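You operate a simulated robot arm through the tools that you are given. There is no shell and no other tool.

You are at the controls of a simulated robot arm. One attempt, no reset.

TASK
Get the PHONE source playing on the teal channel at a GOOD level.
Fine: its plug in the teal socket, mute off, fader at the white line; set the level by the gain knob.

The check looks at the end state, three seconds after you hand in, the way a careful person would. Anything else that was tipped, shoved, dropped, spilled or broken makes it a failure.

THE ROBOT
A 5-joint arm with a three-finger gripper, fixed in place. Base frame: the origin is on the floor under the middle of its stand, x ahead of it, y to its left, z up. Units: mm, degrees, N and s.
With the tool pointing down near the work surface it reaches from about 320 to 660 mm from the base axis. Its first joint turns from -166.0 to 166.0 degrees. The tool tilts only in the upright plane through the base axis and itself; it spins freely about its own axis. Payload 1.37 kg.
Tool frame: the origin (TCP) lies between the finger pads and is the grasp point; the fingertips stand 16 mm ahead of it; z points along the fingers, y is the line along which they close. The gripper opens to 101 mm; its body begins 82 mm behind the TCP.
Orientation is told as [roll, pitch, yaw] about the base's x, y, z axes, in that order, counted from this pose: with the fingers straight down and closing along the base's y, the tool's x points along the base's -x, its y along +y and its z along -z.

THE INTERFACE
- The arm moves only by the tool step_arm. Its argument "moves" is a list of rows, each a list of 7 numbers: the turn, a rotation vector about the base's x, y, z in degrees, then the shift along the base's x, y, z in mm, then the opening, from 0 (shut) to 1 (fully open). In form: [[wx, wy, wz, x, y, z, claw], ...]. A call has 1 to 20 rows; each row shifts and turns the commanded pose from where the row before left it. Rows are played at 5 a second. More than 50 mm and 8.6 degrees between two rows, or a gripper value outside its range, and nothing of the call is played. Where a pose cannot be reached the arm comes as near as it can. A force on the tool above 40 N (or 10 N above the force at the start of the call, whichever is more), or a blocked arm, ends the call early, and 0.2 s more pass. The fingers move at their own pace (about 45 mm/s each) and stop on an object; they squeeze with about 26 N. The grip force told is the motor's: it shows also when the fingers shut on nothing. Time passes only in rows, and 0.2 s behind the last, so rows that do not move let the fingers close. The reply holds the time, the measured pose of the TCP, the force on the tool along the base axes, the opening and the grip force, in the units named above and with some noise, with the torque about the TCP (base axes, N m) and any sound that the robot's microphone picked up.
- Cameras (640 x 400 px; columns grow to the right, rows downward): "scene" is fixed at [48.9, 650, 1324.4]; the picture's right is [-0.95, -0.32, 0.00], its down [-0.16, 0.49, -0.86] and it looks along [0.28, -0.81, -0.51] (base axes); focal length 333 px, centre (320, 200). "wrist" rides on the gripper at [72, 20, -104] in the tool frame; the picture's right is [-0.27, 0.96, 0.00], its down [-0.76, -0.21, -0.62] and it looks along [-0.60, -0.16, 0.78] (tool axes); focal length 265 px, centre (320, 200). There is no depth. A picture from a camera that has moved, and an enlarged one, comes with that camera's place and axes in the base frame and with its lens.
- get_image(camera): a new picture of that camera. No time passes.
- move_column(by): slides the trunk up (or, below 0, down) by that many mm; the arm rides with it, the base frame stays. It gives what a move gives, with no picture.
- zoom(camera, box): a new picture of the part [left, top, right, bottom] of that camera's present view, enlarged. No time passes.
- close_job(): hands the job in; it is judged then, once.

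Nothing tells you positions but the pictures and the camera data. Unless the task says otherwise, let go and move clear before handing in.

The tools are called by a JSON object that holds its "api" and its "payload". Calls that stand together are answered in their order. step_arm: Moves the arm, as the interface text tells. Its arguments: {"type":"object","properties":{"moves":{"type":"array","items":{"type":"array","items":{"type":"number"}}}},"required":["moves"]} The other tools are called the same way: move_column (by) moves the trunk up or down; get_image (camera) takes a picture; zoom (camera, box) takes an enlarged picture of a part of a camera's view; close_job () hands the job in.

At the start:

```text
clock: 0.0
tcp_pos: [456.6, 101.0, 1064.2]
tcp_rot: [0.0, 0.0, 0.0]
force: [0.1, -0.2, 0.5]
wrist_torque: [-0.01, 0.02, 0.0]
finger_gap: 100.6
gripper_force: 0.0
trunk travel left (down, up): [-500.0, 90.0]
```

scene: 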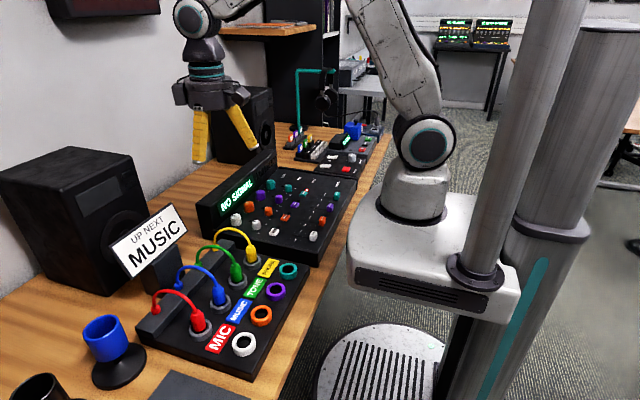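
wrist: 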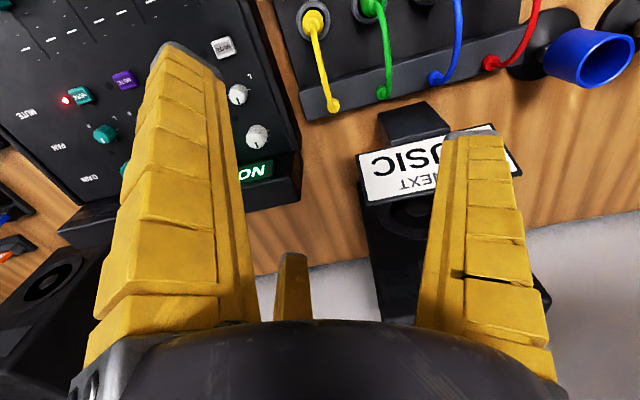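

I see a patch box with four plugs (red MIC, blue MUSIC, green TONE?, yellow probably PHONE) and a row of coloured sockets, with a mixer beside it. I'll zoom in to read the labels before moving anything.

{"api": "zoom", "payload": {"camera": "scene", "box": [130, 210, 330, 390]}}

{"api": "zoom", "payload": {"camera": "scene", "box": [190, 150, 370, 270]}}

{"api": "zoom", "payload": {"camera": "wrist", "box": [0, 0, 320, 200]}}

{"api": "zoom", "payload": {"camera": "scene", "box": [270, 100, 400, 200]}}

```text
2.22 times, centred on (230, 300) of scene
camera zoom: at [48.9, 650.0, 1324.4], right [-0.95, -0.32, 0.0], down [-0.16, 0.49, -0.86], along [0.28, -0.81, -0.51], focal length 740 px, centre (520, -22)
```

zoom: 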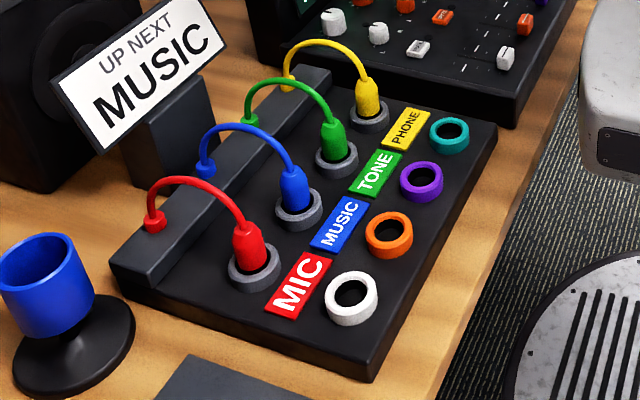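

```text
3.33 times, centred on (280, 210) of scene
camera zoom: at [48.9, 650.0, 1324.4], right [-0.95, -0.32, 0.0], down [-0.16, 0.49, -0.86], along [0.28, -0.81, -0.51], focal length 1111 px, centre (453, 167)
```

zoom: 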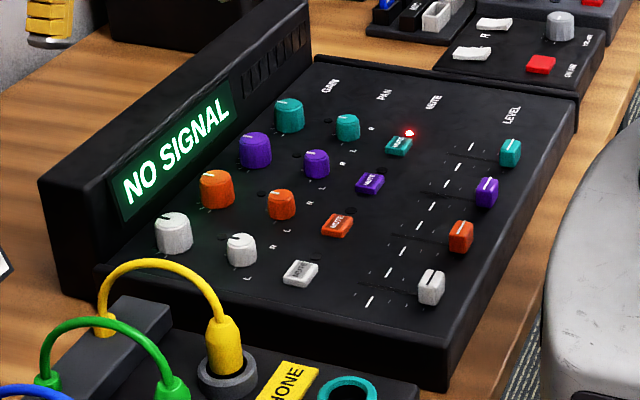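

```text
2.00 times, centred on (160, 100) of wrist
camera zoom: at [385.1, 121.8, 1168.8], right [0.27, 0.96, 0.0], down [0.76, -0.21, 0.62], along [0.6, -0.16, -0.78], focal length 531 px, centre (640, 400)
```

zoom: 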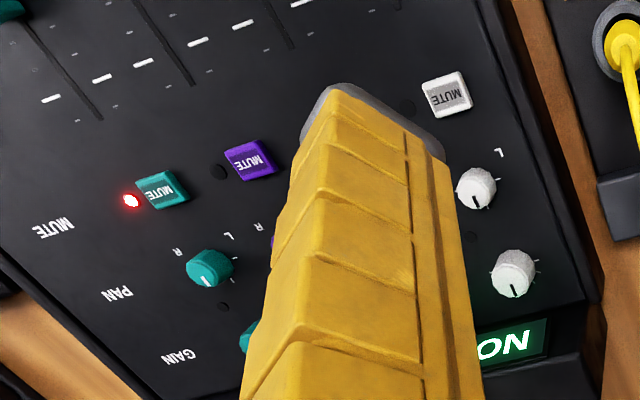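

```text
4.00 times, centred on (335, 150) of scene
camera zoom: at [48.9, 650.0, 1324.4], right [-0.95, -0.32, 0.0], down [-0.16, 0.49, -0.86], along [0.28, -0.81, -0.51], focal length 1333 px, centre (260, 400)
```

zoom: 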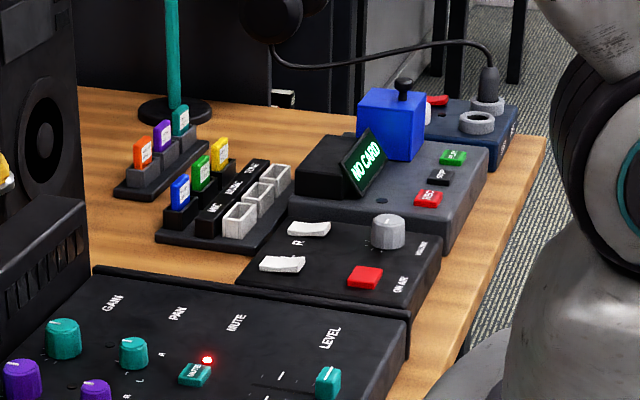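

The source cables are MIC (red), MUSIC (blue), TONE (green) and PHONE (yellow). The teal channel's mute light is on and its fader is pulled down. I'll look closer at the gripper and the fader area.

{"api": "zoom", "payload": {"camera": "scene", "box": [150, 0, 300, 170]}}

{"api": "zoom", "payload": {"camera": "scene", "box": [280, 160, 360, 240]}}

{"api": "zoom", "payload": {"camera": "scene", "box": [225, 165, 325, 230]}}

{"api": "zoom", "payload": {"camera": "wrist", "box": [0, 0, 160, 100]}}

{"api": "zoom", "payload": {"camera": "wrist", "box": [240, 0, 480, 150]}}

```text
2.35 times, centred on (225, 85) of scene
camera zoom: at [48.9, 650.0, 1324.4], right [-0.95, -0.32, 0.0], down [-0.16, 0.49, -0.86], along [0.28, -0.81, -0.51], focal length 784 px, centre (544, 471)
```

zoom: 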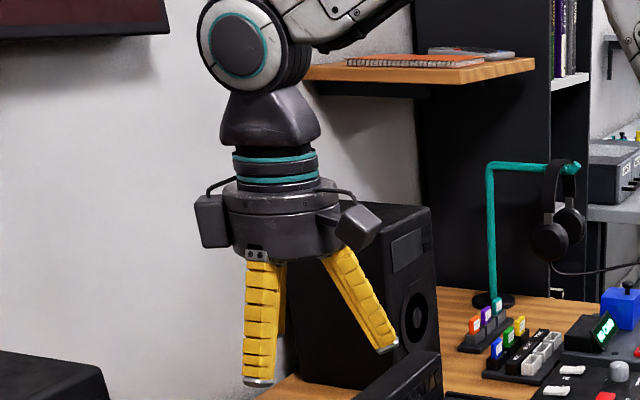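

```text
5.00 times, centred on (320, 200) of scene
camera zoom: at [48.9, 650.0, 1324.4], right [-0.95, -0.32, 0.0], down [-0.16, 0.49, -0.86], along [0.28, -0.81, -0.51], focal length 1666 px, centre (320, 200)
```

zoom: 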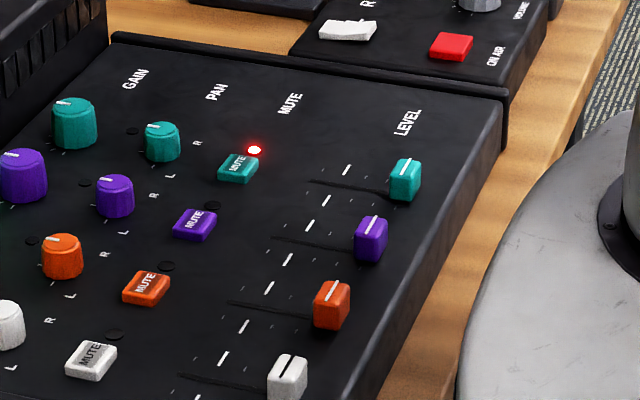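

```text
6.15 times, centred on (275, 198) of scene
camera zoom: at [48.9, 650.0, 1324.4], right [-0.95, -0.32, 0.0], down [-0.16, 0.49, -0.86], along [0.28, -0.81, -0.51], focal length 2050 px, centre (597, 215)
```

zoom: 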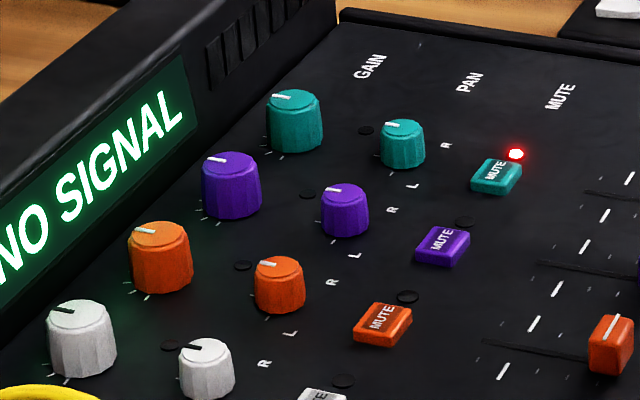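

```text
4.00 times, centred on (80, 50) of wrist
camera zoom: at [385.1, 121.8, 1168.8], right [0.27, 0.96, 0.0], down [0.76, -0.21, 0.62], along [0.6, -0.16, -0.78], focal length 1062 px, centre (1280, 800)
```

zoom: 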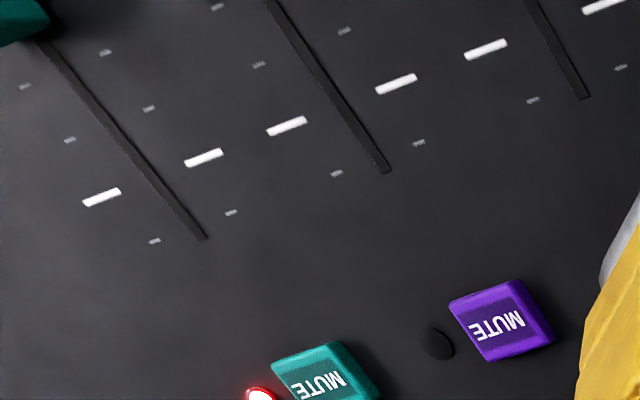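

```text
2.67 times, centred on (360, 75) of wrist
camera zoom: at [385.1, 121.8, 1168.8], right [0.27, 0.96, 0.0], down [0.76, -0.21, 0.62], along [0.6, -0.16, -0.78], focal length 708 px, centre (213, 533)
```

zoom: 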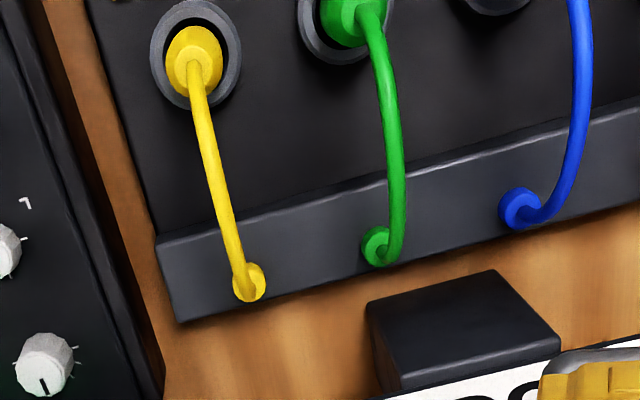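

I place the yellow plug at about (410, 107, 800) and the teal socket at about (322, 103, 765). The teal mute button is near (405, -222, 790) and the teal fader near (295, -224, 800). I'll come down over the yellow plug with the fingers partly closed and take a closer look.

{"api": "step_arm", "payload": {"moves": [[0, 0, 0, -10, 0, -20, 0.5], [0, 0, 0, -10, 0, -25, 0.45], [0, 0, 0, -10, 2, -25, 0.45], [0, 0, 0, -10, 2, -25, 0.45], [0, 0, 0, -6, 2, -10, 0.45], [0, 0, 0, 0, 0, 0, 0.45]]}}

{"api": "get_image", "payload": {"camera": "wrist"}}

{"api": "get_image", "payload": {"camera": "scene"}}

```text
clock: 1.4
tcp_pos: [410.2, 106.5, 958.2]
tcp_rot: [0.1, 0.1, 0.0]
force: [0.7, 0.1, -0.1]
wrist_torque: [0.01, -0.01, -0.01]
finger_gap: 49.3
gripper_force: 3.6
trunk travel left (down, up): [-500.0, 90.0]
```

```text
taken
camera wrist: at [338.2, 126.7, 1062.6], right [0.27, 0.96, 0.0], down [0.76, -0.21, 0.62], along [0.6, -0.16, -0.78], focal length 265 px, centre (320, 200)
```

wrist: 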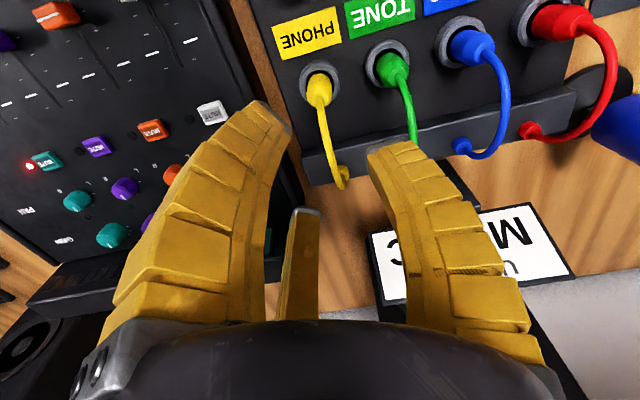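

```text
taken
```

scene: 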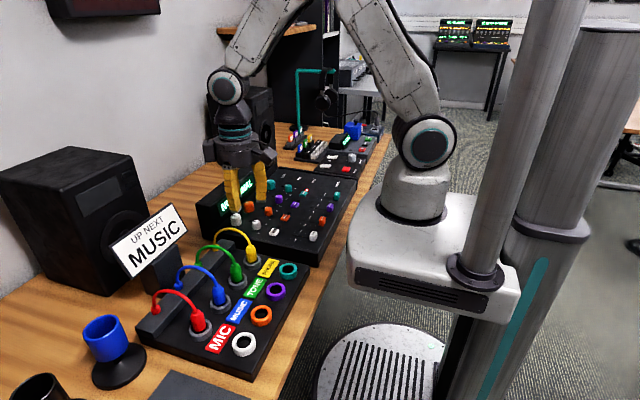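

The arm reaches down well without the trunk. I'll zoom in on the plug and socket for a precise position.

{"api": "zoom", "payload": {"camera": "wrist", "box": [240, 0, 440, 200]}}

{"api": "zoom", "payload": {"camera": "scene", "box": [180, 215, 310, 300]}}

{"api": "zoom", "payload": {"camera": "wrist", "box": [0, 0, 260, 170]}}

```text
2.00 times, centred on (340, 100) of wrist
camera zoom: at [338.2, 126.7, 1062.6], right [0.27, 0.96, 0.0], down [0.76, -0.21, 0.62], along [0.6, -0.16, -0.78], focal length 531 px, centre (280, 400)
```

zoom: 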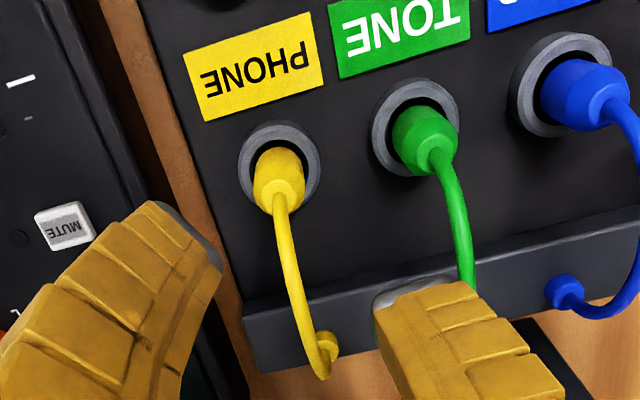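

```text
4.71 times, centred on (245, 258) of scene
camera zoom: at [48.9, 650.0, 1324.4], right [-0.95, -0.32, 0.0], down [-0.16, 0.49, -0.86], along [0.28, -0.81, -0.51], focal length 1568 px, centre (673, -71)
```

zoom: 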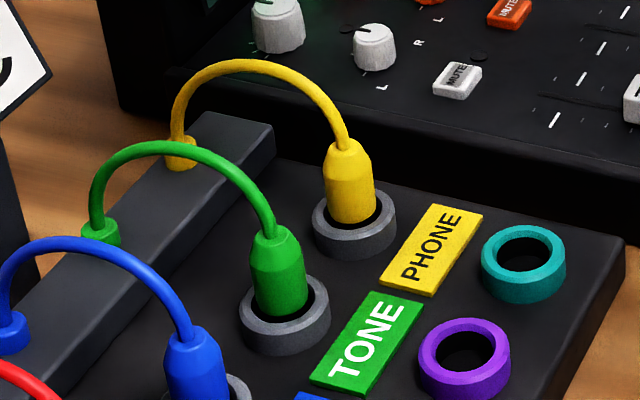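

```text
2.35 times, centred on (130, 85) of wrist
camera zoom: at [338.2, 126.7, 1062.6], right [0.27, 0.96, 0.0], down [0.76, -0.21, 0.62], along [0.6, -0.16, -0.78], focal length 624 px, centre (767, 471)
```

zoom: 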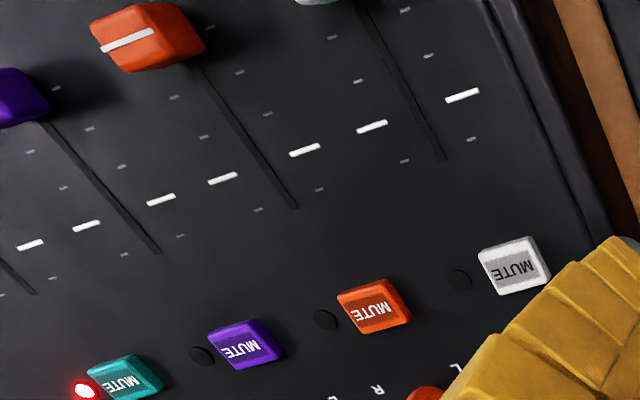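

The yellow plug's axis is at about (410.5, 106.6), with its ring top at z≈770. Next I'll hover over the teal socket and take a picture from above to pin it down.

{"api": "step_arm", "payload": {"moves": [[0, 0, 0, -30, 0, -5, 0.45], [0, 0, 0, -30, 0, -5, 0.45], [0, 0, 0, -30, 0, -5, 0.45], [0, 0, 0, 0, 0, 0, 0.45]]}}

{"api": "get_image", "payload": {"camera": "wrist"}}

{"api": "zoom", "payload": {"camera": "wrist", "box": [230, 0, 430, 200]}}

```text
clock: 2.4
tcp_pos: [322.0, 107.2, 942.1]
tcp_rot: [0.0, 0.1, 0.1]
force: [-0.6, 1.0, -0.3]
wrist_torque: [-0.04, 0.02, -0.01]
finger_gap: 49.2
gripper_force: 2.7
trunk travel left (down, up): [-500.0, 90.0]
```

```text
taken
camera wrist: at [249.8, 127.5, 1047.2], right [0.27, 0.96, 0.0], down [0.76, -0.21, 0.62], along [0.6, -0.16, -0.78], focal length 265 px, centre (320, 200)
```

wrist: 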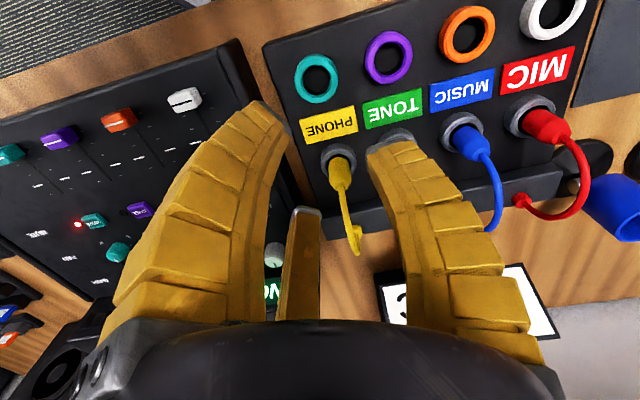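

```text
2.00 times, centred on (330, 100) of wrist
camera zoom: at [249.8, 127.5, 1047.2], right [0.27, 0.96, 0.0], down [0.76, -0.21, 0.62], along [0.6, -0.16, -0.78], focal length 531 px, centre (300, 400)
```

zoom: 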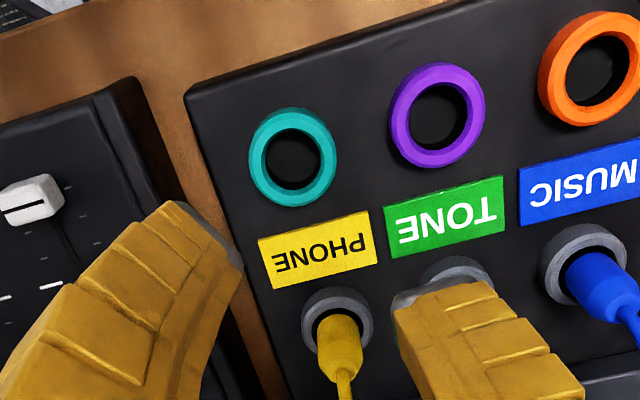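

The teal socket centre is at about (313.3, 106) and the plug at about (410.8, 106.5). I'll turn the gripper -30° so the cable passes through a finger gap, then come down around the plug.

{"api": "step_arm", "payload": {"moves": [[0, 0, -7.5, 22, 0, 0, 0.4], [0, 0, -7.5, 22, 0, 0, 0.4], [0, 0, -7.5, 22, 0, 0, 0.4], [0, 0, -7.5, 22.8, -0.7, 0, 0.4], [0, 0, 0, 0, 0, -25, 0.4], [0, 0, 0, 0, 0, -25, 0.4], [0, 0, 0, 0, 0, -20, 0.4], [0, 0, 0, 0, 0, 0, 0.4]]}}

{"api": "get_image", "payload": {"camera": "wrist"}}

{"api": "zoom", "payload": {"camera": "scene", "box": [150, 130, 330, 300]}}

```text
clock: 4.2
tcp_pos: [408.3, 106.4, 873.2]
tcp_rot: [0.0, 0.0, -30.1]
force: [-0.5, 0.8, -0.3]
wrist_torque: [0.0, 0.03, 0.0]
finger_gap: 44.5
gripper_force: 3.3
trunk travel left (down, up): [-500.0, 90.0]
```

```text
taken
camera wrist: at [357.1, 160.6, 978.3], right [0.71, 0.7, 0.0], down [0.55, -0.56, 0.62], along [0.44, -0.44, -0.78], focal length 265 px, centre (320, 200)
```

wrist: 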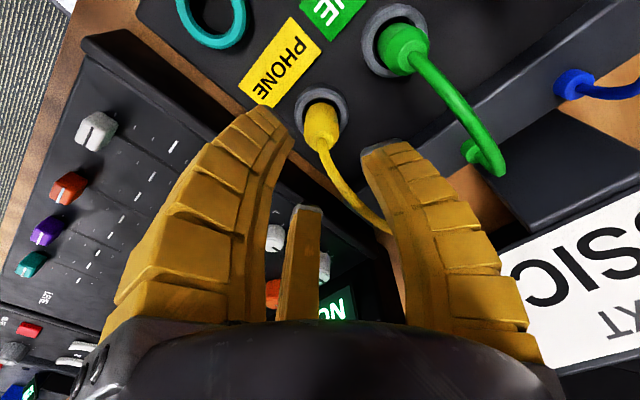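

```text
2.35 times, centred on (240, 215) of scene
camera zoom: at [48.9, 650.0, 1324.4], right [-0.95, -0.32, 0.0], down [-0.16, 0.49, -0.86], along [0.28, -0.81, -0.51], focal length 784 px, centre (508, 165)
```

zoom: 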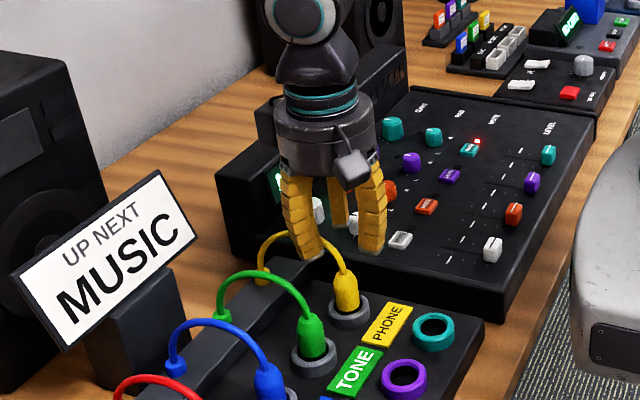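

The cable runs between the right and middle fingers as I wanted. I'll keep coming down around the plug body, then check again before closing.

{"api": "step_arm", "payload": {"moves": [[0, 0, 0, 1.2, 0, -20, 0.4], [0, 0, 0, 0, 0, -20, 0.4], [0, 0, 0, 0, 0, -15, 0.4], [0, 0, 0, 0, 0, -10, 0.4], [0, 0, 0, 0, 0, 0, 0.4]]}}

{"api": "get_image", "payload": {"camera": "wrist"}}

{"api": "zoom", "payload": {"camera": "scene", "box": [180, 150, 300, 270]}}

```text
clock: 5.4
tcp_pos: [411.1, 106.6, 809.2]
tcp_rot: [0.0, 0.0, -30.0]
force: [1.2, 0.5, 0.1]
wrist_torque: [0.01, 0.04, -0.01]
finger_gap: 45.0
gripper_force: 3.5
trunk travel left (down, up): [-500.0, 90.0]
```

```text
taken
camera wrist: at [358.5, 161.1, 913.3], right [0.71, 0.7, 0.0], down [0.55, -0.56, 0.62], along [0.44, -0.44, -0.78], focal length 265 px, centre (320, 200)
```

wrist: 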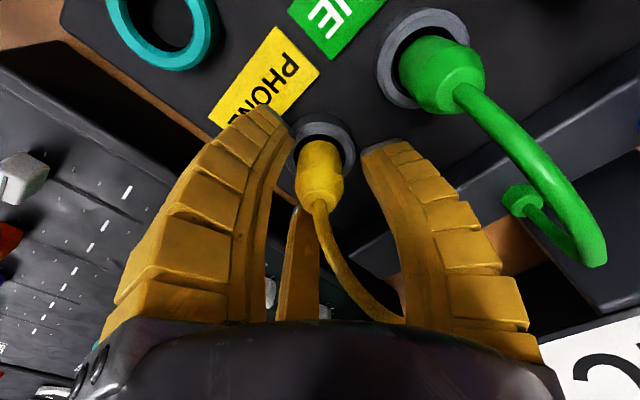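

```text
3.33 times, centred on (240, 210) of scene
camera zoom: at [48.9, 650.0, 1324.4], right [-0.95, -0.32, 0.0], down [-0.16, 0.49, -0.86], along [0.28, -0.81, -0.51], focal length 1111 px, centre (587, 167)
```

zoom: 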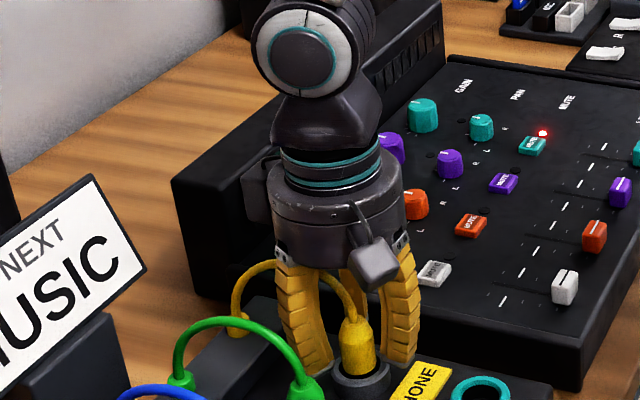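

The fingers are centred on the plug. I'll go down another 16 mm and close on it.

{"api": "step_arm", "payload": {"moves": [[0, 0, 0, 0, 0, -8, 0.4], [0, 0, 0, 0, 0, -8, 0.4], [0, 0, 0, 0, 0, 0, 0.3], [0, 0, 0, 0, 0, 0, 0.2], [0, 0, 0, 0, 0, 0, 0.1], [0, 0, 0, 0, 0, 0, 0.0], [0, 0, 0, 0, 0, 0, 0.0], [0, 0, 0, 0, 0, 0, 0.0]]}}

{"api": "get_image", "payload": {"camera": "wrist"}}

```text
clock: 7.2
tcp_pos: [409.5, 106.5, 794.0]
tcp_rot: [0.2, -0.1, -30.0]
force: [0.5, -0.6, 7.9]
wrist_torque: [-0.01, 0.05, 0.02]
finger_gap: 20.1
gripper_force: 26.0
trunk travel left (down, up): [-500.0, 90.0]
```

```text
taken
camera wrist: at [358.9, 160.9, 898.4], right [0.71, 0.7, 0.0], down [0.55, -0.56, 0.62], along [0.44, -0.44, -0.78], focal length 265 px, centre (320, 200)
```

wrist: 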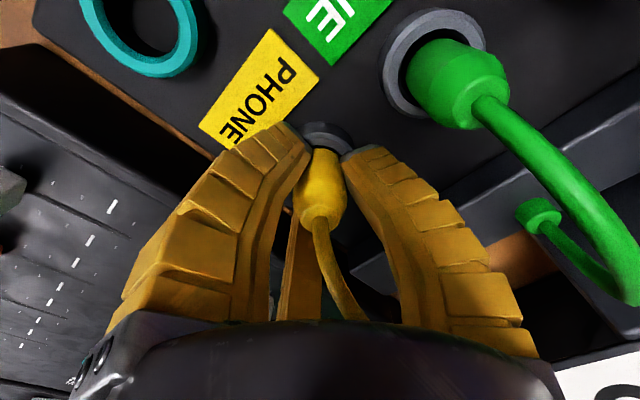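

The plug is gripped, with a 20 mm gap and 26 N. I'll pull it straight up slowly.

{"api": "step_arm", "payload": {"moves": [[0, 0, 0, 0, 0, 4, 0.0], [0, 0, 0, 0, 0, 4, 0.0], [0, 0, 0, 0, 0, 4, 0.0], [0, 0, 0, 0, 0, 4, 0.0], [0, 0, 0, 0, 0, 4, 0.0], [0, 0, 0, 0, 0, 0, 0.0]]}}

{"api": "get_image", "payload": {"camera": "wrist"}}

{"api": "zoom", "payload": {"camera": "scene", "box": [180, 150, 300, 270]}}

```text
clock: 8.6
tcp_pos: [409.9, 105.3, 813.7]
tcp_rot: [0.0, 0.0, -30.1]
force: [0.2, 0.2, -0.7]
wrist_torque: [0.0, 0.01, -0.02]
finger_gap: 17.1
gripper_force: 26.3
trunk travel left (down, up): [-500.0, 90.0]
```

```text
taken
camera wrist: at [358.7, 160.6, 917.6], right [0.71, 0.7, 0.0], down [0.55, -0.56, 0.62], along [0.44, -0.44, -0.78], focal length 265 px, centre (320, 200)
```

wrist: 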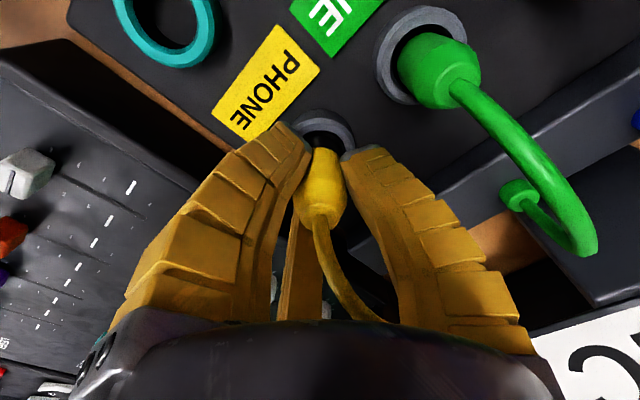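

```text
3.33 times, centred on (240, 210) of scene
camera zoom: at [48.9, 650.0, 1324.4], right [-0.95, -0.32, 0.0], down [-0.16, 0.49, -0.86], along [0.28, -0.81, -0.51], focal length 1111 px, centre (587, 167)
```

zoom: 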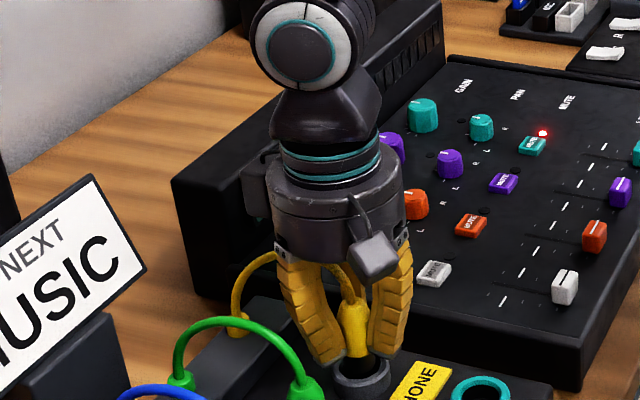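

The plug is moving up with the gripper and the pull force has dropped off. I'll lift further and check that it comes fully free.

{"api": "step_arm", "payload": {"moves": [[0, 0, 0, 0, 0, 8, 0.0], [0, 0, 0, 0, 0, 8, 0.0], [0, 0, 0, 0, 0, 8, 0.0], [0, 0, 0, 0, 0, 8, 0.0], [0, 0, 0, 0, 0, 8, 0.0], [0, 0, 0, 0, 0, 0, 0.0]]}}

{"api": "get_image", "payload": {"camera": "wrist"}}

{"api": "zoom", "payload": {"camera": "scene", "box": [180, 150, 300, 270]}}

```text
clock: 10.0
tcp_pos: [410.1, 105.6, 852.3]
tcp_rot: [0.0, 0.1, -29.9]
force: [0.8, 0.1, -1.1]
wrist_torque: [-0.03, 0.02, 0.02]
finger_gap: 17.0
gripper_force: 26.1
trunk travel left (down, up): [-500.0, 90.0]
```

```text
taken
camera wrist: at [358.9, 160.4, 957.9], right [0.71, 0.7, 0.0], down [0.55, -0.56, 0.62], along [0.44, -0.44, -0.78], focal length 265 px, centre (320, 200)
```

wrist: 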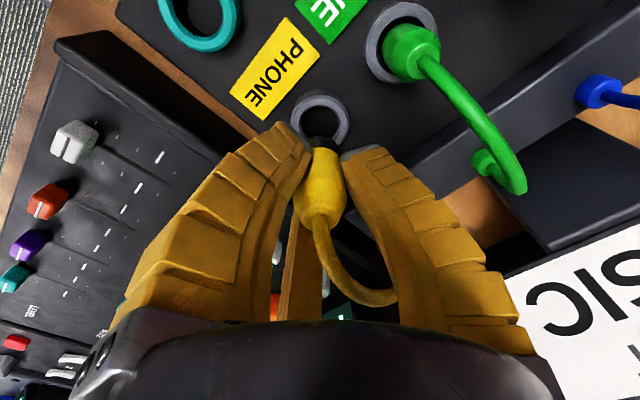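

```text
3.33 times, centred on (240, 210) of scene
camera zoom: at [48.9, 650.0, 1324.4], right [-0.95, -0.32, 0.0], down [-0.16, 0.49, -0.86], along [0.28, -0.81, -0.51], focal length 1111 px, centre (587, 167)
```

zoom: 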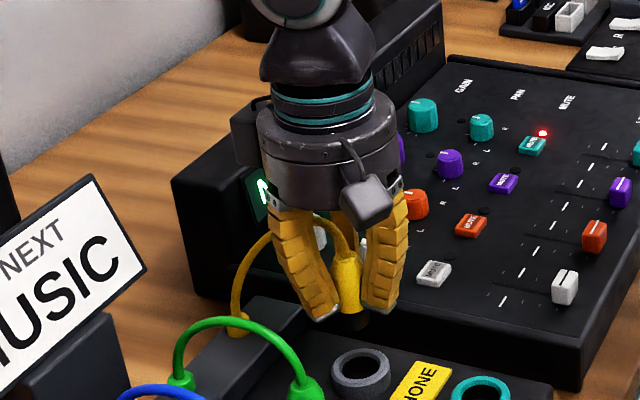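

The plug is free and hanging in the gripper. I'll zoom in to see how far its tip sticks out below the fingers.

{"api": "zoom", "payload": {"camera": "scene", "box": [225, 200, 285, 260]}}

{"api": "zoom", "payload": {"camera": "wrist", "box": [270, 70, 390, 190]}}

```text
6.67 times, centred on (255, 230) of scene
camera zoom: at [48.9, 650.0, 1324.4], right [-0.95, -0.32, 0.0], down [-0.16, 0.49, -0.86], along [0.28, -0.81, -0.51], focal length 2221 px, centre (753, 0)
```

zoom: 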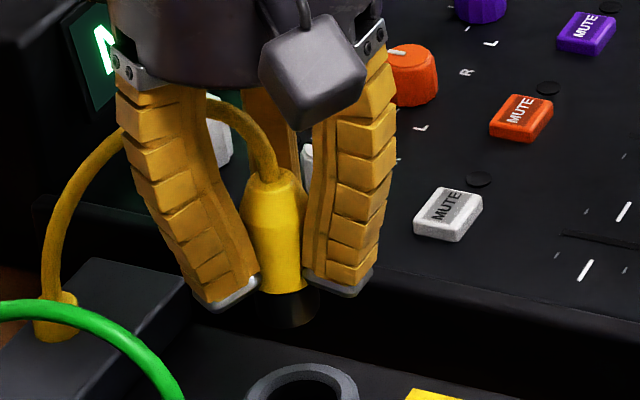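

```text
3.33 times, centred on (330, 130) of wrist
camera zoom: at [358.9, 160.4, 957.9], right [0.71, 0.7, 0.0], down [0.55, -0.56, 0.62], along [0.44, -0.44, -0.78], focal length 885 px, centre (287, 433)
```

zoom: 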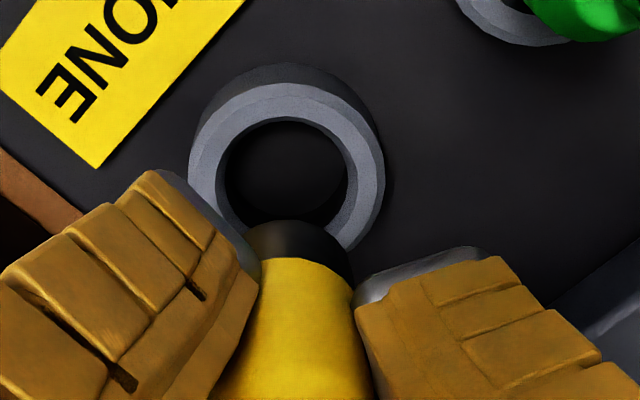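

The plug's black base is about 18 mm across and the socket hole about 26 mm, so there is a few millimetres of clearance. I'll carry it over above the teal socket and check the alignment.

{"api": "step_arm", "payload": {"moves": [[0, 0, 0, -15, 0, 0, 0.0], [0, 0, 0, -20, 0, 0, 0.0], [0, 0, 0, -20, -0.4, 0, 0.0], [0, 0, 0, -20, -0.4, 0, 0.0], [0, 0, 0, -15, 0, 0, 0.0], [0, 0, 0, -8, 0, 0, 0.0], [0, 0, 0, 0, 0, 0, 0.0], [0, 0, 0, 0, 0, 0, 0.0]]}}

{"api": "get_image", "payload": {"camera": "wrist"}}

{"api": "zoom", "payload": {"camera": "wrist", "box": [270, 70, 390, 190]}}

{"api": "zoom", "payload": {"camera": "scene", "box": [230, 200, 330, 300]}}

```text
clock: 11.8
tcp_pos: [312.1, 104.6, 852.7]
tcp_rot: [0.1, -0.1, -30.1]
force: [0.1, 0.7, -1.2]
wrist_torque: [0.01, 0.01, -0.03]
finger_gap: 17.1
gripper_force: 25.8
trunk travel left (down, up): [-500.0, 90.0]
```

```text
taken
camera wrist: at [260.8, 159.4, 957.8], right [0.71, 0.7, 0.0], down [0.55, -0.56, 0.62], along [0.44, -0.44, -0.78], focal length 265 px, centre (320, 200)
```

wrist: 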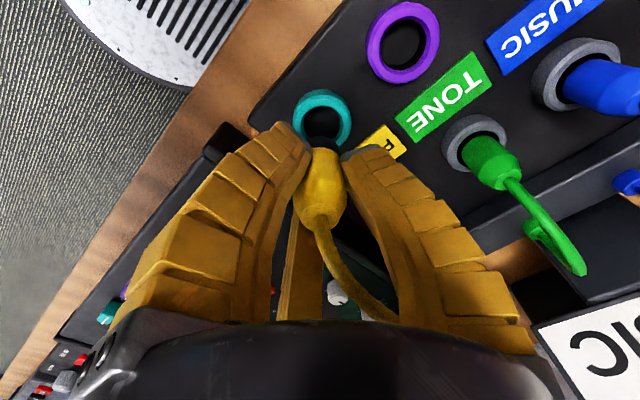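

```text
3.33 times, centred on (330, 130) of wrist
camera zoom: at [260.8, 159.4, 957.8], right [0.71, 0.7, 0.0], down [0.55, -0.56, 0.62], along [0.44, -0.44, -0.78], focal length 885 px, centre (287, 433)
```

zoom: 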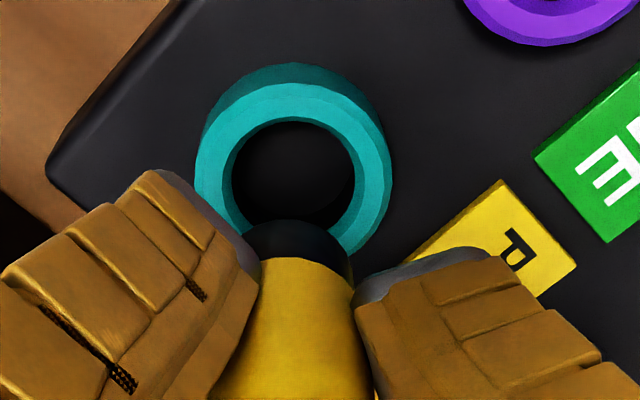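

```text
4.00 times, centred on (280, 250) of scene
camera zoom: at [48.9, 650.0, 1324.4], right [-0.95, -0.32, 0.0], down [-0.16, 0.49, -0.86], along [0.28, -0.81, -0.51], focal length 1333 px, centre (480, 0)
```

zoom: 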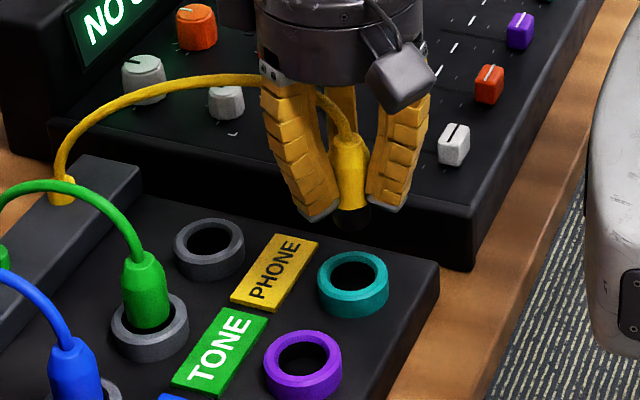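

Compared with the parked view at the same height, the socket sits about 1.5 mm further along the picture's right. I'll correct by about (+1.1, +1.0) and lower the plug.

{"api": "step_arm", "payload": {"moves": [[0, 0, 0, 1.1, 1.0, 0, 0.0], [0, 0, 0, 0, 0, -10, 0.0], [0, 0, 0, 0, 0, -10, 0.0], [0, 0, 0, 0, 0, -8, 0.0], [0, 0, 0, 0, 0, 0, 0.0]]}}

{"api": "zoom", "payload": {"camera": "wrist", "box": [270, 70, 390, 190]}}

{"api": "zoom", "payload": {"camera": "scene", "box": [250, 230, 320, 300]}}

```text
clock: 13.0
tcp_pos: [313.6, 106.6, 826.9]
tcp_rot: [0.1, 0.0, -30.0]
force: [0.3, 1.0, -0.6]
wrist_torque: [0.02, 0.0, -0.01]
finger_gap: 17.5
gripper_force: 26.0
trunk travel left (down, up): [-500.0, 90.0]
```

```text
3.33 times, centred on (330, 130) of wrist
camera zoom: at [261.5, 161.2, 930.1], right [0.71, 0.7, 0.0], down [0.55, -0.56, 0.62], along [0.44, -0.44, -0.78], focal length 885 px, centre (287, 433)
```

zoom: 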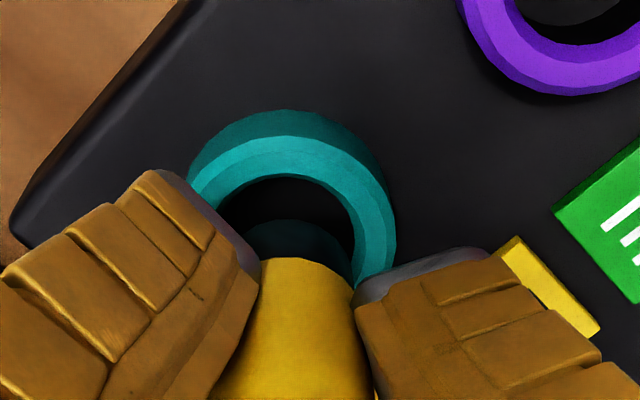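

```text
5.71 times, centred on (285, 265) of scene
camera zoom: at [48.9, 650.0, 1324.4], right [-0.95, -0.32, 0.0], down [-0.16, 0.49, -0.86], along [0.28, -0.81, -0.51], focal length 1904 px, centre (520, -171)
```

zoom: 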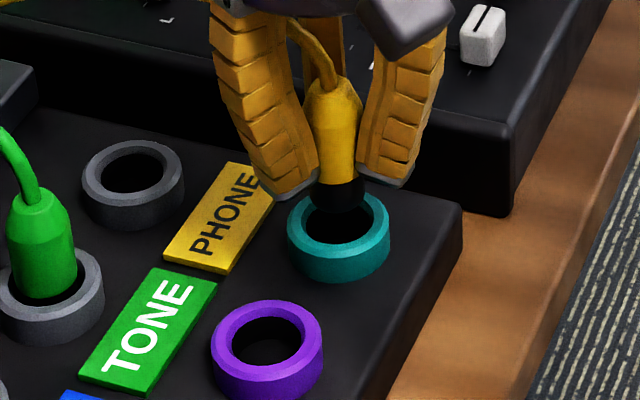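

It lines up within the clearance, so I'll lower it into the socket gently and watch the force.

{"api": "step_arm", "payload": {"moves": [[0, 0, 0, -0.4, -0.4, -5, 0.0], [0, 0, 0, 0, 0, -5, 0.0], [0, 0, 0, 0, 0, -5, 0.0], [0, 0, 0, 0, 0, -4, 0.0], [0, 0, 0, 0, 0, -4, 0.0], [0, 0, 0, 0, 0, 0, 0.0]]}}

{"api": "zoom", "payload": {"camera": "scene", "box": [250, 230, 320, 300]}}

{"api": "zoom", "payload": {"camera": "wrist", "box": [270, 70, 390, 190]}}

```text
clock: 14.4
tcp_pos: [313.4, 105.3, 801.8]
tcp_rot: [0.0, 0.0, -30.1]
force: [-0.1, -0.2, 0.0]
wrist_torque: [-0.02, 0.0, 0.01]
finger_gap: 17.1
gripper_force: 25.7
trunk travel left (down, up): [-500.0, 90.0]
```

```text
5.71 times, centred on (285, 265) of scene
camera zoom: at [48.9, 650.0, 1324.4], right [-0.95, -0.32, 0.0], down [-0.16, 0.49, -0.86], along [0.28, -0.81, -0.51], focal length 1904 px, centre (520, -171)
```

zoom: 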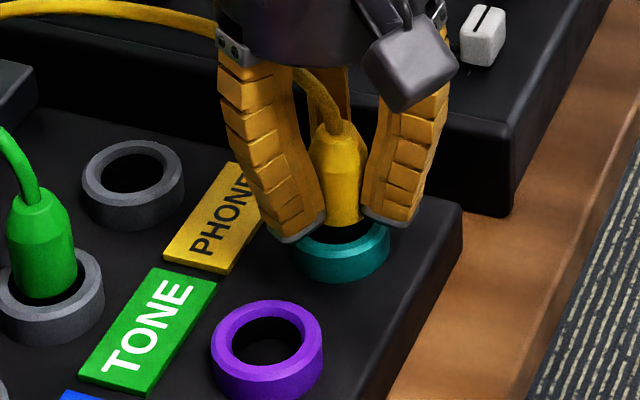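

```text
3.33 times, centred on (330, 130) of wrist
camera zoom: at [261.1, 159.6, 906.1], right [0.71, 0.7, 0.0], down [0.55, -0.56, 0.62], along [0.44, -0.44, -0.78], focal length 885 px, centre (287, 433)
```

zoom: 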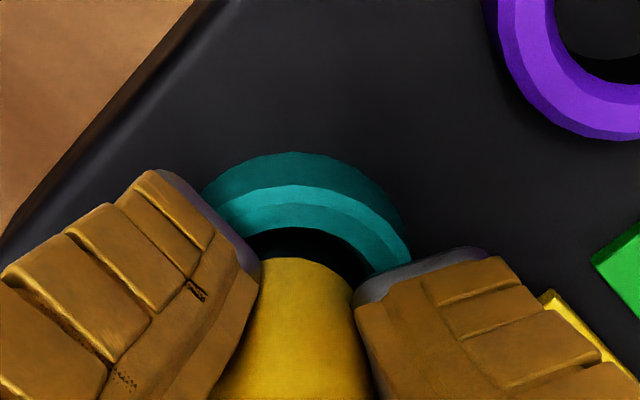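

{"api": "step_arm", "payload": {"moves": [[0, 0, 0, 0, 0, -2, 0.0], [0, 0, 0, 0, 0, -2, 0.0], [0, 0, 0, 0, 0, -2, 0.0], [0, 0, 0, 0, 0, -2, 0.0], [0, 0, 0, 0, 0, 0, 0.0]]}}

{"api": "zoom", "payload": {"camera": "scene", "box": [250, 230, 320, 300]}}

{"api": "zoom", "payload": {"camera": "wrist", "box": [270, 70, 390, 190]}}

```text
clock: 15.6
tcp_pos: [313.3, 107.8, 794.6]
tcp_rot: [0.1, 0.0, -30.1]
force: [-0.5, -0.3, 6.3]
wrist_torque: [-0.03, -0.01, 0.02]
finger_gap: 19.5
gripper_force: 25.6
trunk travel left (down, up): [-500.0, 90.0]
```

```text
5.71 times, centred on (285, 265) of scene
camera zoom: at [48.9, 650.0, 1324.4], right [-0.95, -0.32, 0.0], down [-0.16, 0.49, -0.86], along [0.28, -0.81, -0.51], focal length 1904 px, centre (520, -171)
```

zoom: 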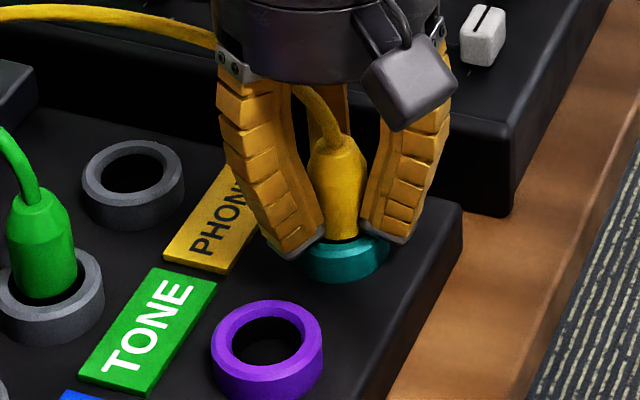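

```text
3.33 times, centred on (330, 130) of wrist
camera zoom: at [261.3, 160.4, 898.6], right [0.71, 0.7, 0.0], down [0.55, -0.56, 0.62], along [0.44, -0.44, -0.78], focal length 885 px, centre (287, 433)
```

zoom: 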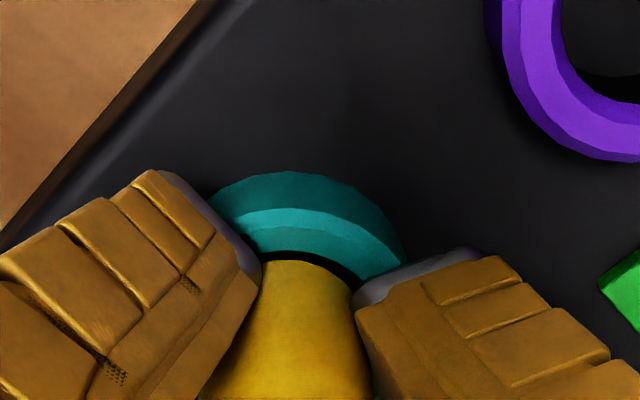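

The upward push (6 N) and the gap match how the plug felt when seated before. I'll press slightly more, then release and compare the seated height with the green plug.

{"api": "step_arm", "payload": {"moves": [[0, 0, 0, 0, 0, -2, 0.0], [0, 0, 0, 0, 0, 0, 0.0], [0, 0, 0, 0, 0, 0, 0.1], [0, 0, 0, 0, 0, 0, 0.25], [0, 0, 0, 0, 0, 2, 0.35], [0, 0, 0, 0, 0, 0, 0.4], [0, 0, 0, 0, 0, 0, 0.4]]}}

{"api": "zoom", "payload": {"camera": "scene", "box": [210, 210, 320, 300]}}

{"api": "zoom", "payload": {"camera": "wrist", "box": [240, 50, 420, 190]}}

```text
clock: 17.2
tcp_pos: [311.9, 107.0, 792.8]
tcp_rot: [0.0, -0.1, -30.0]
force: [-0.8, 0.0, -0.5]
wrist_torque: [0.0, 0.04, 0.0]
finger_gap: 44.8
gripper_force: 3.2
trunk travel left (down, up): [-500.0, 90.0]
```

```text
4.44 times, centred on (265, 255) of scene
camera zoom: at [48.9, 650.0, 1324.4], right [-0.95, -0.32, 0.0], down [-0.16, 0.49, -0.86], along [0.28, -0.81, -0.51], focal length 1481 px, centre (564, -44)
```

zoom: 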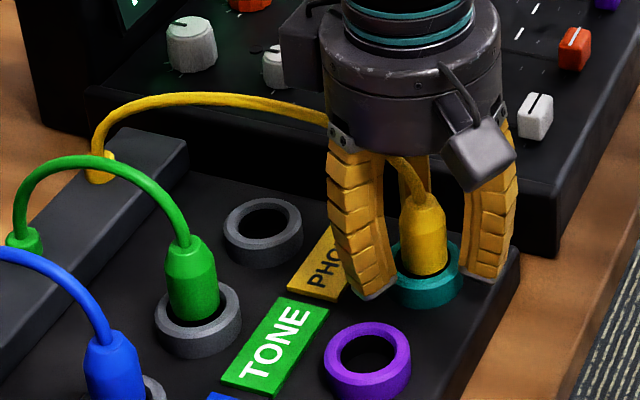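

```text
2.86 times, centred on (330, 120) of wrist
camera zoom: at [261.2, 160.5, 898.1], right [0.71, 0.7, 0.0], down [0.55, -0.56, 0.62], along [0.44, -0.44, -0.78], focal length 758 px, centre (291, 429)
```

zoom: 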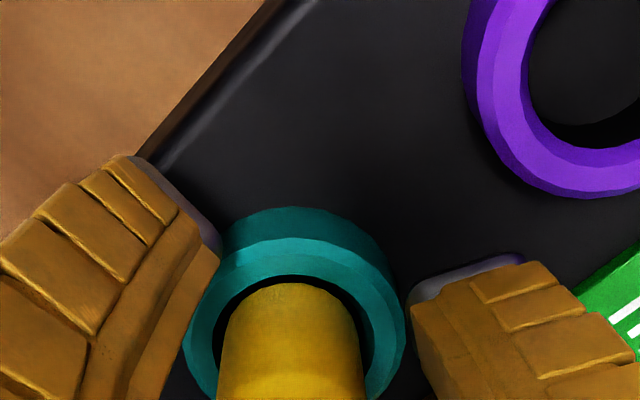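

The plug is standing in the teal socket. I'll raise the gripper straight up clear of it and check.

{"api": "step_arm", "payload": {"moves": [[0, 0, 0, 0, 0, 10, 0.4], [0, 0, 0, 0, 0, 20, 0.4], [0, 0, 0, 0, 0, 25, 0.4], [0, 0, 0, 0, 0, 30, 0.4], [0, 0, 0, 0, 0, 30, 0.4], [0, 0, 0, 0, 0, 30, 0.4], [0, 0, 0, 0, 0, 0, 0.4]]}}

{"api": "zoom", "payload": {"camera": "scene", "box": [180, 200, 320, 300]}}

{"api": "get_image", "payload": {"camera": "wrist"}}

{"api": "get_image", "payload": {"camera": "scene"}}

```text
clock: 18.8
tcp_pos: [313.0, 106.4, 941.2]
tcp_rot: [0.0, 0.0, -30.1]
force: [-0.2, 0.1, -0.3]
wrist_torque: [0.02, 0.02, 0.0]
finger_gap: 44.8
gripper_force: 3.7
trunk travel left (down, up): [-500.0, 90.0]
```

```text
4.00 times, centred on (250, 250) of scene
camera zoom: at [48.9, 650.0, 1324.4], right [-0.95, -0.32, 0.0], down [-0.16, 0.49, -0.86], along [0.28, -0.81, -0.51], focal length 1333 px, centre (600, 0)
```

zoom: 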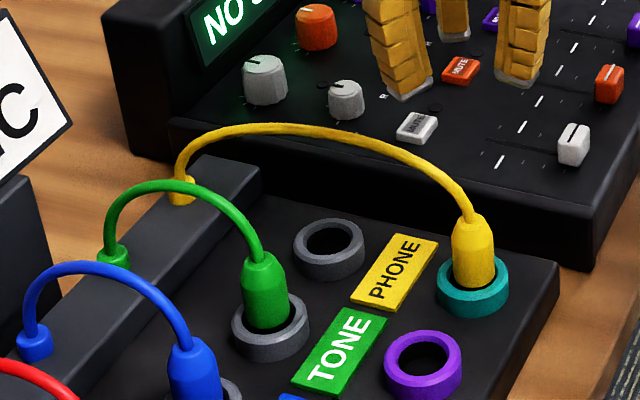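

```text
taken
camera wrist: at [261.5, 160.4, 1045.6], right [0.71, 0.7, 0.0], down [0.55, -0.56, 0.62], along [0.44, -0.44, -0.78], focal length 265 px, centre (320, 200)
```

wrist: 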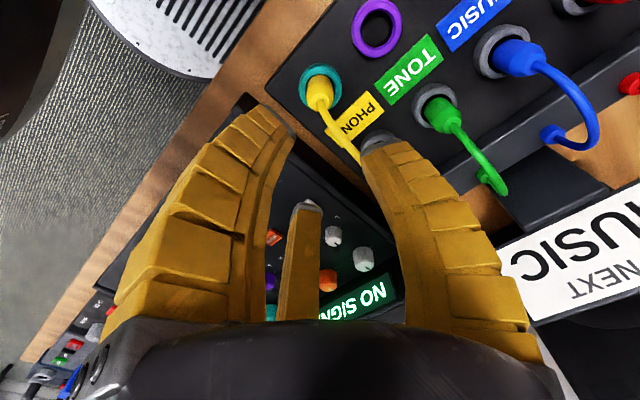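

```text
taken
```

scene: 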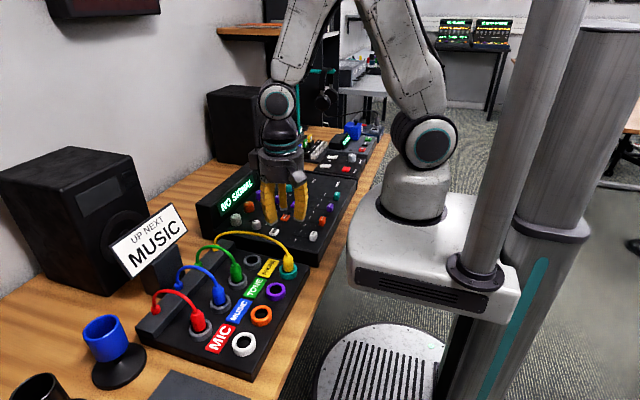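

The PHONE plug is seated upright in the teal socket. Next I'll move over to the mixer, turn the gripper back to 0°, and look at the teal channel.

{"api": "step_arm", "payload": {"moves": [[0, 0, 5, 12, -25, 3, 0.4], [0, 0, 5, 12, -40, 3, 0.2], [0, 0, 5, 8, -40, 3, 0.0], [0, 0, 5, 4, -40, 3, 0.0], [0, 0, 5, 4, -40, 3, 0.0], [0, 0, 5, 2, -40, 0, 0.0], [0, 0, 0, -5, -40, 0, 0.0], [0, 0, 0, -5, -25, 0, 0.0], [0, 0, 0, 0, 0, 0, 0.0]]}}

{"api": "get_image", "payload": {"camera": "wrist"}}

{"api": "get_image", "payload": {"camera": "scene"}}

```text
clock: 20.8
tcp_pos: [343.8, -182.2, 955.6]
tcp_rot: [0.0, 0.1, 0.0]
force: [-0.2, 0.7, -0.3]
wrist_torque: [-0.02, -0.01, -0.03]
finger_gap: 0.1
gripper_force: 26.3
trunk travel left (down, up): [-500.0, 90.0]
```

```text
taken
camera wrist: at [273.0, -162.2, 1060.1], right [0.26, 0.96, 0.0], down [0.76, -0.21, 0.62], along [0.6, -0.16, -0.78], focal length 265 px, centre (320, 200)
```

wrist: 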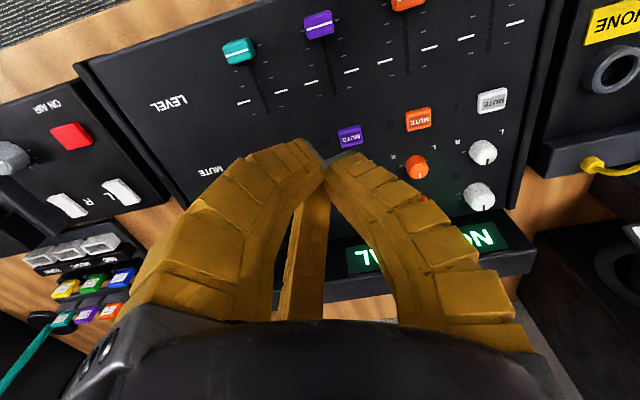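

```text
taken
```

scene: 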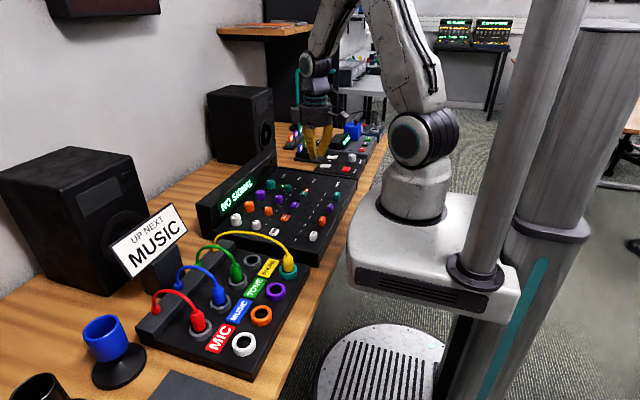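

I can see the teal fader near the front edge and the white line marks partway along its track. I'll zoom for exact positions.

{"api": "zoom", "payload": {"camera": "wrist", "box": [200, 10, 360, 130]}}

{"api": "zoom", "payload": {"camera": "scene", "box": [270, 150, 370, 215]}}

```text
3.33 times, centred on (280, 70) of wrist
camera zoom: at [273.0, -162.2, 1060.1], right [0.26, 0.96, 0.0], down [0.76, -0.21, 0.62], along [0.6, -0.16, -0.78], focal length 885 px, centre (453, 633)
```

zoom: 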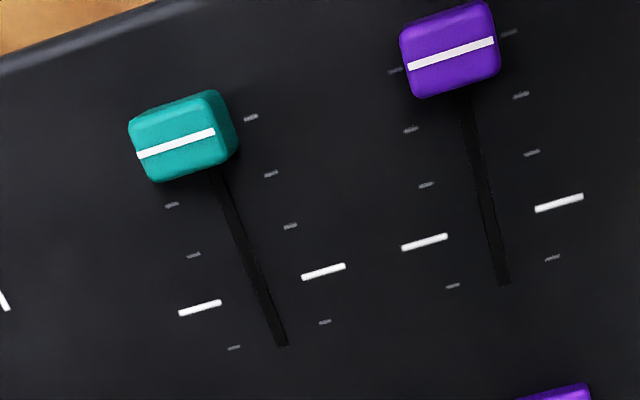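

```text
6.15 times, centred on (320, 182) of scene
camera zoom: at [48.9, 650.0, 1324.4], right [-0.95, -0.32, 0.0], down [-0.16, 0.49, -0.86], along [0.28, -0.81, -0.51], focal length 2050 px, centre (320, 308)
```

zoom: 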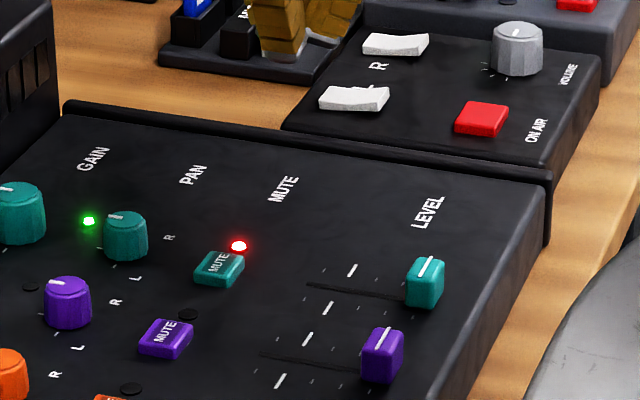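

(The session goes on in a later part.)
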